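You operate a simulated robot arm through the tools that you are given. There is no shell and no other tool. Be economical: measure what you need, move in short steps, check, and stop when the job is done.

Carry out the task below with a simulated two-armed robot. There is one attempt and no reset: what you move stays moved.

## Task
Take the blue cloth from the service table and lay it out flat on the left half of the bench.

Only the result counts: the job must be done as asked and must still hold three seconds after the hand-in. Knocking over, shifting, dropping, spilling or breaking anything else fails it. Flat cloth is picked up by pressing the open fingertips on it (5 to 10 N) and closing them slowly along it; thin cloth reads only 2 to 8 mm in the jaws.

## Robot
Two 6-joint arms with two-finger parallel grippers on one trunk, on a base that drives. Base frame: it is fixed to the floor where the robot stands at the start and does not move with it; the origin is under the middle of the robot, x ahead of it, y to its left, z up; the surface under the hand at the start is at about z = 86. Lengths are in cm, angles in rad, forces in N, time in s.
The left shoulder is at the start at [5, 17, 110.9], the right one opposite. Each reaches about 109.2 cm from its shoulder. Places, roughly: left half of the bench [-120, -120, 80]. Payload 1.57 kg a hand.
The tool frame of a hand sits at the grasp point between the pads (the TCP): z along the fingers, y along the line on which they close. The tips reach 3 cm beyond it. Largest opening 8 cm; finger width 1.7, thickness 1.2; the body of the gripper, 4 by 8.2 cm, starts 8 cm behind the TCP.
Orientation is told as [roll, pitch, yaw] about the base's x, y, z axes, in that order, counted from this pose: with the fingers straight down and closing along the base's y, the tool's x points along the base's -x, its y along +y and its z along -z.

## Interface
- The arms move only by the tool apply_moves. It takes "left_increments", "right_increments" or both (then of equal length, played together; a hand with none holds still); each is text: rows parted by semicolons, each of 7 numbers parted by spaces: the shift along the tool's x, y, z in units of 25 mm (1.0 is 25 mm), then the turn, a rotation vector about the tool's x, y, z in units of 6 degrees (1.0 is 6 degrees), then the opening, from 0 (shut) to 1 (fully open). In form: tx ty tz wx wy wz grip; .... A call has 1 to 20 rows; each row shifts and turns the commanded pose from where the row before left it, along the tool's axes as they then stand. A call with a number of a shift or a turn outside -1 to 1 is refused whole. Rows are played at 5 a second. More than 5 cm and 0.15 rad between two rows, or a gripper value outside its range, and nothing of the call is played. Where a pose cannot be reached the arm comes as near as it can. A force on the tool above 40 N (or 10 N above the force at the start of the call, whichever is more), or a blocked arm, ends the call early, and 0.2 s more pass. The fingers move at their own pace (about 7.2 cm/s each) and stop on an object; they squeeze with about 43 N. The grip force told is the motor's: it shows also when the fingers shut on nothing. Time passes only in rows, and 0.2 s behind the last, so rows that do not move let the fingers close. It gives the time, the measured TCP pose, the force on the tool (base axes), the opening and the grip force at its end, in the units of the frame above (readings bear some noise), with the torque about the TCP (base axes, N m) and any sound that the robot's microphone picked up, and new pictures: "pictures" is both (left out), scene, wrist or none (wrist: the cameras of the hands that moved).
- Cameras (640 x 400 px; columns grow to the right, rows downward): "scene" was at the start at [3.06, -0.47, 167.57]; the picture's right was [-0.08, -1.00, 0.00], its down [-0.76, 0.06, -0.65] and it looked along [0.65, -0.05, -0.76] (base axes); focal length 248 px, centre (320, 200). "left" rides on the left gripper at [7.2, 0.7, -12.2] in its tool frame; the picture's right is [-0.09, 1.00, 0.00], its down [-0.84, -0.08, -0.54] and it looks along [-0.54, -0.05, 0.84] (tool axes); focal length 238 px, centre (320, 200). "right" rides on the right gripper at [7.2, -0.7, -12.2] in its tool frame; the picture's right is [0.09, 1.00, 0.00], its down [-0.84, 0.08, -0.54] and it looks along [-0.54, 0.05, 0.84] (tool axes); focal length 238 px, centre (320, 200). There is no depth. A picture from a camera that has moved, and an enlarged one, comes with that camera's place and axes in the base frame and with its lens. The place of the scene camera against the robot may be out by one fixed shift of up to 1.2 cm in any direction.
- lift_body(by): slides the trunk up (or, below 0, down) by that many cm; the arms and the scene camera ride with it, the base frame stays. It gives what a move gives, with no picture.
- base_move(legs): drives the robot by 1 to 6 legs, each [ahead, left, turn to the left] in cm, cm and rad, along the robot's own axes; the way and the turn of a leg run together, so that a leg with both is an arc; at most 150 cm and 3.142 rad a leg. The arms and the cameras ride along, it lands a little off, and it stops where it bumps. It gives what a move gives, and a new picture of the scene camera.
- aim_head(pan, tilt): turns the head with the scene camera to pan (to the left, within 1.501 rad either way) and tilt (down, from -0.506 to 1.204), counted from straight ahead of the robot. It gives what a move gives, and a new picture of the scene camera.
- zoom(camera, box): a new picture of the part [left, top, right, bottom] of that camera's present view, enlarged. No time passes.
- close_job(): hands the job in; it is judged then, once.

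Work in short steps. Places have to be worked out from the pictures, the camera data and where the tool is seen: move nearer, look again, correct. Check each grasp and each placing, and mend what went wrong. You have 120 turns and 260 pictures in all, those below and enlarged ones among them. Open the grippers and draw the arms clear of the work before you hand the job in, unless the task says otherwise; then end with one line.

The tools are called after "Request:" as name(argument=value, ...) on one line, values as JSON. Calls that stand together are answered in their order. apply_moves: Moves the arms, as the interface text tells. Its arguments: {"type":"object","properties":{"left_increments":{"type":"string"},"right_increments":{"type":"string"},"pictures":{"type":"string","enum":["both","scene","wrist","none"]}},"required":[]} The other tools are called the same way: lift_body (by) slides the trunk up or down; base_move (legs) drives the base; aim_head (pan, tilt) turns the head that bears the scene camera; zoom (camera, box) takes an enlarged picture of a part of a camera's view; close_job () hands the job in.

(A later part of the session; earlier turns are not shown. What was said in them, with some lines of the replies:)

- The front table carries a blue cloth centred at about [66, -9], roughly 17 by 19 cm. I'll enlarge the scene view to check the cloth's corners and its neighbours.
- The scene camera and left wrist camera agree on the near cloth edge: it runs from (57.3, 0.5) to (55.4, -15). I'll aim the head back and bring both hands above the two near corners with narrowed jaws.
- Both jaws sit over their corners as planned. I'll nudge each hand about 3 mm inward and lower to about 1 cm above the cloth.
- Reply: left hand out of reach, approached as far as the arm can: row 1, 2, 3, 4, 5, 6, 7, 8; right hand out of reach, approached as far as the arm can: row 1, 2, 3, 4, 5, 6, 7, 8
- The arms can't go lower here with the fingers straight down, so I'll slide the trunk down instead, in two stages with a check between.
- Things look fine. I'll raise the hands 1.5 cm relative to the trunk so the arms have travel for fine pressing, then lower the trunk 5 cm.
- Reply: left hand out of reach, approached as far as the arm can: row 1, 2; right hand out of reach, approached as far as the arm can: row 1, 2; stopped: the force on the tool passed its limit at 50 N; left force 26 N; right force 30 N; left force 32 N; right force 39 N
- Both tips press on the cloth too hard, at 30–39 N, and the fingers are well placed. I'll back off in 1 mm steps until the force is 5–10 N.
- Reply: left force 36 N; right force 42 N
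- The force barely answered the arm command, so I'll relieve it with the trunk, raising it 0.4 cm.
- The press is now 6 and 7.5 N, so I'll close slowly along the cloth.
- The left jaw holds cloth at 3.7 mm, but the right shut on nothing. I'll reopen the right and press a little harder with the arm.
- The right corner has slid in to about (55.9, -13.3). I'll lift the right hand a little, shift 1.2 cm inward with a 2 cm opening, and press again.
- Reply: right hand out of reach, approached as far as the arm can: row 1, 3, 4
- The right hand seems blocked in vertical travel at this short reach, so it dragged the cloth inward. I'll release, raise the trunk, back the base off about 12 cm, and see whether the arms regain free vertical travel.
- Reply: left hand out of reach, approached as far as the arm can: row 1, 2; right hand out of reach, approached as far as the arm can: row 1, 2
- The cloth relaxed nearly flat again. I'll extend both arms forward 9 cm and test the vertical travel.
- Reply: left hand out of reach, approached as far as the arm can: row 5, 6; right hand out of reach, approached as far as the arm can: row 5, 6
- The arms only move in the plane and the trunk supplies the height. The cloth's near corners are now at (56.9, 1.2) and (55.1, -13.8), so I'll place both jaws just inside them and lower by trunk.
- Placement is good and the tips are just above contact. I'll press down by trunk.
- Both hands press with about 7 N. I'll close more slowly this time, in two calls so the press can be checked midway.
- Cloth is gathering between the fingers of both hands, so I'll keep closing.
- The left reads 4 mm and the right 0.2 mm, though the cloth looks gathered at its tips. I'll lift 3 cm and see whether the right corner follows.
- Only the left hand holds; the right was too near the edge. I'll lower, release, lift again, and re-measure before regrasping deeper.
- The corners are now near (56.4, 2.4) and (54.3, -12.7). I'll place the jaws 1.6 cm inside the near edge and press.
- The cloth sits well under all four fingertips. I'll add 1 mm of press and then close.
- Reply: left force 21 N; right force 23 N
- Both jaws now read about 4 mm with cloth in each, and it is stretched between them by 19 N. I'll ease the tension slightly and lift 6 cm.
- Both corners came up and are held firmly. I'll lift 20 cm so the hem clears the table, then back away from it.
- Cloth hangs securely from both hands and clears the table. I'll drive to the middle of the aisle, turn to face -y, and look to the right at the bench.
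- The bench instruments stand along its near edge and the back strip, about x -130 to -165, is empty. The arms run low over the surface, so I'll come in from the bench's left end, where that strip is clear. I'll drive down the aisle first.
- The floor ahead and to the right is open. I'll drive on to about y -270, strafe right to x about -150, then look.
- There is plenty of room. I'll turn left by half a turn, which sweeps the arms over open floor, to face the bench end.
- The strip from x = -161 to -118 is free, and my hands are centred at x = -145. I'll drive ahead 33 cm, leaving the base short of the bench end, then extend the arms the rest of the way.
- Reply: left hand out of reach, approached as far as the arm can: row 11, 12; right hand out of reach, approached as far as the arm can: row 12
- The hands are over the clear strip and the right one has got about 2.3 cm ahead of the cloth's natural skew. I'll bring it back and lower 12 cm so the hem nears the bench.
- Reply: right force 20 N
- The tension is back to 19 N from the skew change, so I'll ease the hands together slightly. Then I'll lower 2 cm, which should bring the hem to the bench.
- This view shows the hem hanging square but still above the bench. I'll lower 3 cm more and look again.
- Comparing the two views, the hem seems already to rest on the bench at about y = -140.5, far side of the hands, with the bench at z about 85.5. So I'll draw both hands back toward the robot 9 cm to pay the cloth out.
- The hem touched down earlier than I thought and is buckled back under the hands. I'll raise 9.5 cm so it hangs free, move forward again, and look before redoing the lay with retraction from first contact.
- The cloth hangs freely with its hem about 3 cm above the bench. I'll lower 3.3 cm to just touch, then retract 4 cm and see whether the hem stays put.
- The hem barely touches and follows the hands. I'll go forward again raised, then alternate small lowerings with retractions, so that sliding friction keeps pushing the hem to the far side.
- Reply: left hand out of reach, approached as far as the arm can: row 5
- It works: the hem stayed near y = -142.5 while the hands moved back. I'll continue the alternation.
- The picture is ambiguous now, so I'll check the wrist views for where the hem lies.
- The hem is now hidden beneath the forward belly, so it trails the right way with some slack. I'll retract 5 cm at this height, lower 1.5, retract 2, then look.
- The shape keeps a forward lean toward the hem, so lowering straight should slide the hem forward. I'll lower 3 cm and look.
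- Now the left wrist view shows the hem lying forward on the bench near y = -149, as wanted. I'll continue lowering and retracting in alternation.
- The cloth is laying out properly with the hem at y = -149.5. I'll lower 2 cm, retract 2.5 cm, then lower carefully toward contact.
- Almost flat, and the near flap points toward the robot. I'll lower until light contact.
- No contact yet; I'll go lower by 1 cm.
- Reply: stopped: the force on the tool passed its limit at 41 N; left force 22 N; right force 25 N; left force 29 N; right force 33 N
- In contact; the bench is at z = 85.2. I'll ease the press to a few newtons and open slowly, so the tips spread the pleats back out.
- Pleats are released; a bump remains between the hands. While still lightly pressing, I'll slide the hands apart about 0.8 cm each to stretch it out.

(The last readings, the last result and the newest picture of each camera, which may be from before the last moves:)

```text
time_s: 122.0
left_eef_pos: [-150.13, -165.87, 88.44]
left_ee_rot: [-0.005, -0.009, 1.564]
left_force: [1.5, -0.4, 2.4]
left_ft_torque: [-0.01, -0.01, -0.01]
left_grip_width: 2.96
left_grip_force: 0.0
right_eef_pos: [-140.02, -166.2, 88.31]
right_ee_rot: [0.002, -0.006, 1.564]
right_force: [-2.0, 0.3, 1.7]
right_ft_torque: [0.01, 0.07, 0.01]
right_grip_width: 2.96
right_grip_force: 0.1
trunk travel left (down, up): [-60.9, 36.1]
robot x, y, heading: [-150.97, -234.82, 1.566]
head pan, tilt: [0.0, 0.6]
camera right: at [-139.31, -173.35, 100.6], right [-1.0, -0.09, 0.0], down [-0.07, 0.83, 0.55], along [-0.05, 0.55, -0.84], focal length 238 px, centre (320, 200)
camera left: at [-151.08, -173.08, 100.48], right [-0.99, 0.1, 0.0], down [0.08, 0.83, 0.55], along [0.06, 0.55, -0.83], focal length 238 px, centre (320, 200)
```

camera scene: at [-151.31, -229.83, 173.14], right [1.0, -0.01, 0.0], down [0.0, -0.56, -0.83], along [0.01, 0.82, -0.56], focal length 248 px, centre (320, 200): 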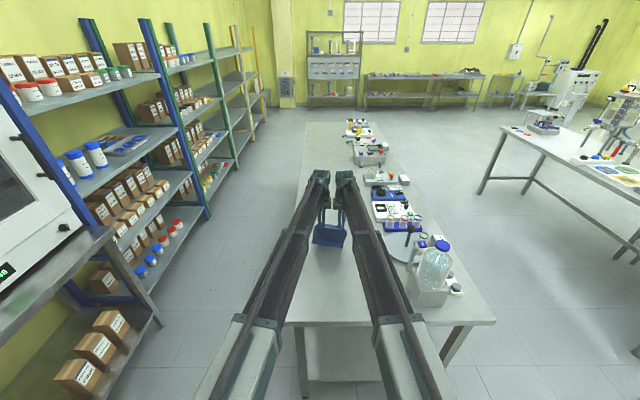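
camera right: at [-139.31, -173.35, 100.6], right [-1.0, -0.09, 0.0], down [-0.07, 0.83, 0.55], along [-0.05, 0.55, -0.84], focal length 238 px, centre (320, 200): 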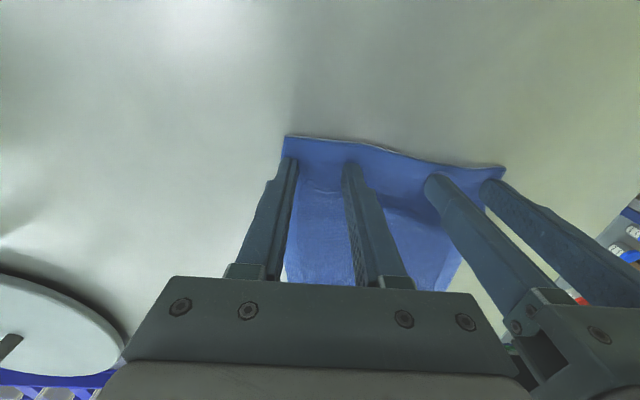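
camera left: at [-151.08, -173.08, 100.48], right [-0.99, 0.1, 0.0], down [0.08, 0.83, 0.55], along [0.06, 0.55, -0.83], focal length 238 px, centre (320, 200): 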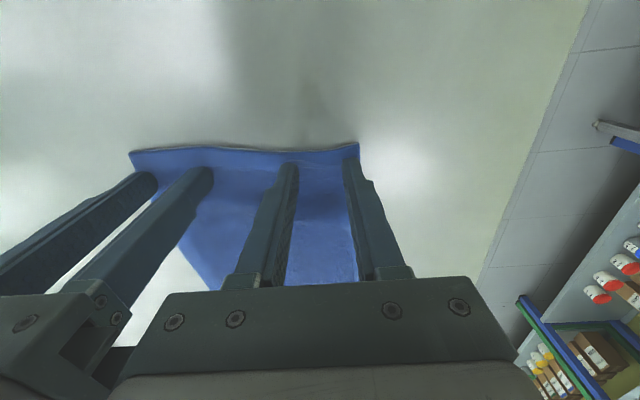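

The bump has nearly gone. I'll spread a further 0.5 cm and pull 0.5 cm toward the robot, then lift clear and look.

Request:
apply_moves(left_increments="0 0.1 0 0 0 0 0.38; 0 0.1 0 0 0 0 0.38; 0.1 0 0 0 0 0 0.38; 0.1 0 0 0 0 0 0.38; 0 0 0 0 0 0 0.38", right_increments="0 -0.1 0 0 0 0 0.38; 0 -0.1 0 0 0 0 0.38; 0.1 0 0 0 0 0 0.38; 0.1 0 0 0 0 0 0.38; 0 0 0 0 0 0 0.38", pictures="none")

Request:
lift_body(by=8)

Request:
apply_moves(left_increments="0.9 0.6 0 0 0 0 0.38; 0.9 0.6 0 0 0 0 0.38; 0.9 0.6 0 0 0 0 0.38", right_increments="0.9 -0.4 0 0 0 0 0.38; 0.9 -0.4 0 0 0 0 0.38; 0.9 -0.4 0 0 0 0 0.38", pictures="both")

```text
time_s: 123.2
left_eef_pos: [-150.87, -166.32, 88.32]
left_ee_rot: [-0.004, -0.01, 1.564]
left_force: [1.8, 0.4, 2.7]
left_ft_torque: [0.04, -0.07, -0.02]
left_grip_width: 3.12
left_grip_force: 0.3
right_eef_pos: [-139.44, -166.63, 88.48]
right_ee_rot: [0.001, -0.007, 1.565]
right_force: [-1.1, 1.0, 1.7]
right_ft_torque: [0.0, 0.06, -0.01]
right_grip_width: 3.06
right_grip_force: 0.6
trunk travel left (down, up): [-60.9, 36.1]
robot x, y, heading: [-150.47, -234.43, 1.561]
head pan, tilt: [0.0, 0.6]
```

```text
time_s: 124.4
left_eef_pos: [-150.76, -166.3, 96.46]
left_ee_rot: [-0.005, -0.009, 1.564]
left_force: [1.4, 0.3, -0.2]
left_ft_torque: [0.0, -0.01, -0.01]
left_grip_width: 3.06
left_grip_force: 0.1
right_eef_pos: [-139.6, -166.61, 96.46]
right_ee_rot: [0.004, -0.006, 1.566]
right_force: [-0.3, 0.2, -0.4]
right_ft_torque: [-0.01, -0.02, -0.01]
right_grip_width: 3.04
right_grip_force: 0.2
trunk travel left (down, up): [-68.9, 28.1]
robot x, y, heading: [-150.7, -234.8, 1.565]
head pan, tilt: [0.0, 0.6]
```

```text
time_s: 125.2
left_eef_pos: [-155.17, -173.04, 96.34]
left_ee_rot: [-0.006, -0.011, 1.563]
left_force: [0.1, -0.8, -0.6]
left_ft_torque: [0.0, -0.01, -0.03]
left_grip_width: 3.03
left_grip_force: 0.1
right_eef_pos: [-136.34, -173.43, 96.34]
right_ee_rot: [0.004, -0.007, 1.566]
right_force: [0.1, 0.3, 0.8]
right_ft_torque: [-0.01, -0.02, -0.03]
right_grip_width: 3.05
right_grip_force: 0.1
trunk travel left (down, up): [-68.9, 28.1]
robot x, y, heading: [-150.78, -234.61, 1.559]
head pan, tilt: [0.0, 0.6]
camera scene: at [-151.31, -229.88, 166.32], right [1.0, -0.01, 0.0], down [0.0, -0.56, -0.83], along [0.01, 0.83, -0.56], focal length 248 px, centre (320, 200)
camera right: at [-135.78, -180.67, 108.6], right [-1.0, -0.09, 0.0], down [-0.07, 0.83, 0.55], along [-0.05, 0.55, -0.84], focal length 238 px, centre (320, 200)
camera left: at [-156.17, -180.34, 108.48], right [-1.0, 0.1, 0.0], down [0.08, 0.83, 0.55], along [0.06, 0.55, -0.83], focal length 238 px, centre (320, 200)
```

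scene: 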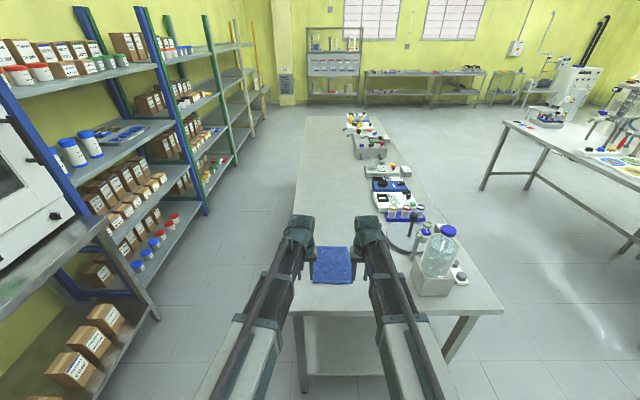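
right: 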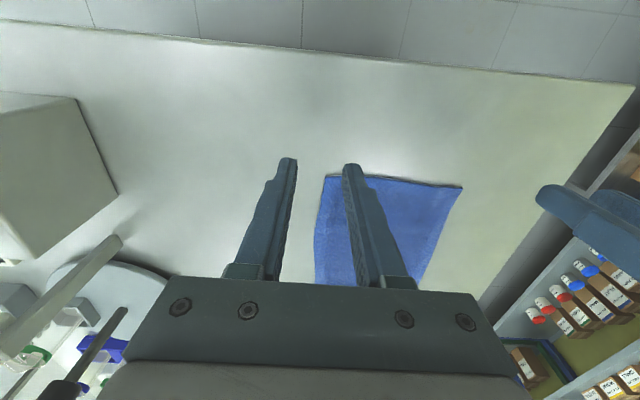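
left: 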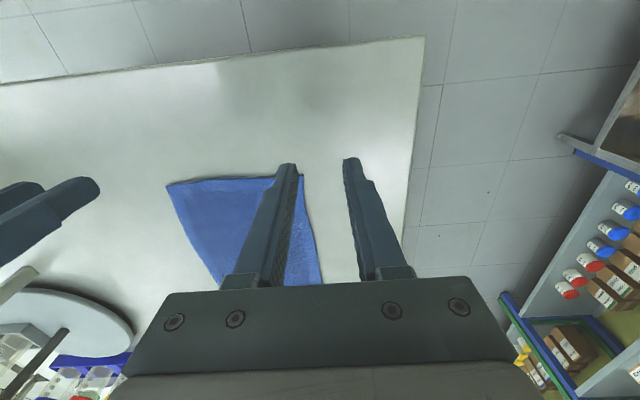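

The cloth lies flat. I'll raise the trunk, open the grippers, back away, and inspect it all unobstructed.

Request:
lift_body(by=15)

Request:
base_move(legs=[[-35, 0, 0]])

Request:
apply_moves(left_increments="0 0.5 0 0 0 0 0.8; 0 0.5 0 0 0 0 1; 0 0.5 0 0 0 0 1; 0 0.5 0 0 0 0 1; 0 0 0 0 0 0 1", right_increments="0 -0.5 0 0 0 0 0.8; 0 -0.5 0 0 0 0 1; 0 -0.5 0 0 0 0 1; 0 -0.5 0 0 0 0 1; 0 0 0 0 0 0 1", pictures="none")

Request:
zoom(camera="scene", box=[260, 180, 420, 280])

```text
time_s: 126.9
left_eef_pos: [-155.24, -173.0, 111.42]
left_ee_rot: [-0.006, -0.008, 1.563]
left_force: [0.5, 0.6, -0.1]
left_ft_torque: [-0.02, -0.01, 0.03]
left_grip_width: 3.02
left_grip_force: 0.1
right_eef_pos: [-136.39, -173.41, 111.47]
right_ee_rot: [0.003, -0.007, 1.566]
right_force: [1.1, 0.1, 0.1]
right_ft_torque: [-0.01, 0.0, -0.03]
right_grip_width: 3.03
right_grip_force: 0.0
trunk travel left (down, up): [-83.9, 13.1]
robot x, y, heading: [-151.0, -234.75, 1.566]
head pan, tilt: [0.0, 0.6]
```

```text
time_s: 129.2
left_eef_pos: [-155.5, -208.4, 111.43]
left_ee_rot: [-0.005, -0.01, 1.563]
left_force: [-0.3, -0.1, 1.0]
left_ft_torque: [0.04, 0.0, 0.01]
left_grip_width: 3.04
left_grip_force: 0.1
right_eef_pos: [-136.57, -208.84, 111.3]
right_ee_rot: [0.004, -0.007, 1.564]
right_force: [-0.2, -0.7, -0.2]
right_ft_torque: [0.03, -0.01, 0.04]
right_grip_width: 3.05
right_grip_force: 0.0
trunk travel left (down, up): [-83.9, 13.1]
robot x, y, heading: [-151.35, -269.83, 1.559]
head pan, tilt: [0.0, 0.6]
camera scene: at [-151.54, -265.24, 181.32], right [1.0, -0.01, 0.0], down [0.0, -0.56, -0.83], along [0.01, 0.83, -0.56], focal length 248 px, centre (320, 200)
```

scene: 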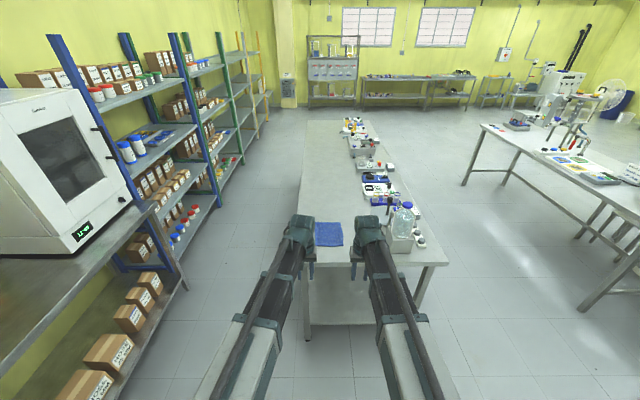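

```text
time_s: 130.4
left_eef_pos: [-160.68, -208.25, 111.52]
left_ee_rot: [-0.004, -0.01, 1.561]
left_force: [0.7, 0.3, -0.1]
left_ft_torque: [0.01, 0.0, -0.04]
left_grip_width: 7.99
left_grip_force: 0.0
right_eef_pos: [-131.6, -208.78, 111.4]
right_ee_rot: [0.002, -0.007, 1.566]
right_force: [0.2, 0.7, 0.2]
right_ft_torque: [0.01, 0.0, -0.02]
right_grip_width: 8.01
right_grip_force: 0.1
trunk travel left (down, up): [-83.9, 13.1]
robot x, y, heading: [-150.94, -269.92, 1.56]
head pan, tilt: [0.0, 0.6]
```

```text
4.00 times, centred on (340, 230) of scene
camera zoom: at [-151.54, -265.12, 181.32], right [1.0, -0.01, 0.0], down [0.0, -0.56, -0.83], along [0.01, 0.83, -0.56], focal length 992 px, centre (240, 80)
```

zoom: 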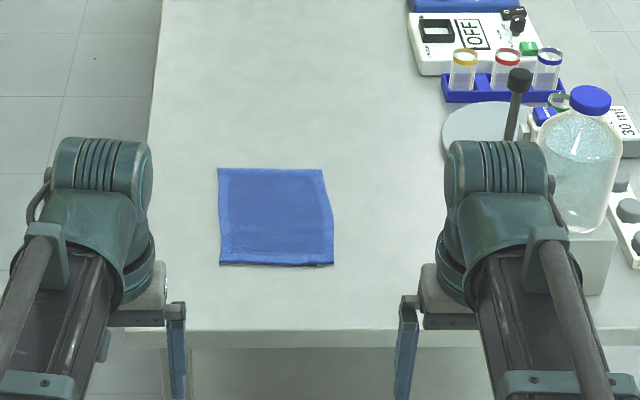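

The cloth lies flat, about 16 by 20 cm, at roughly (-144, -157), clear of everything else on the bench. The grippers are open and the arms are clear, so I'm handing in.

Request:
close_job()

```text
The job is handed in.
```

The blue cloth is laid flat on the left half of the bench, well clear of the instruments. The grippers are open, the arms are drawn back, and the job is handed in.
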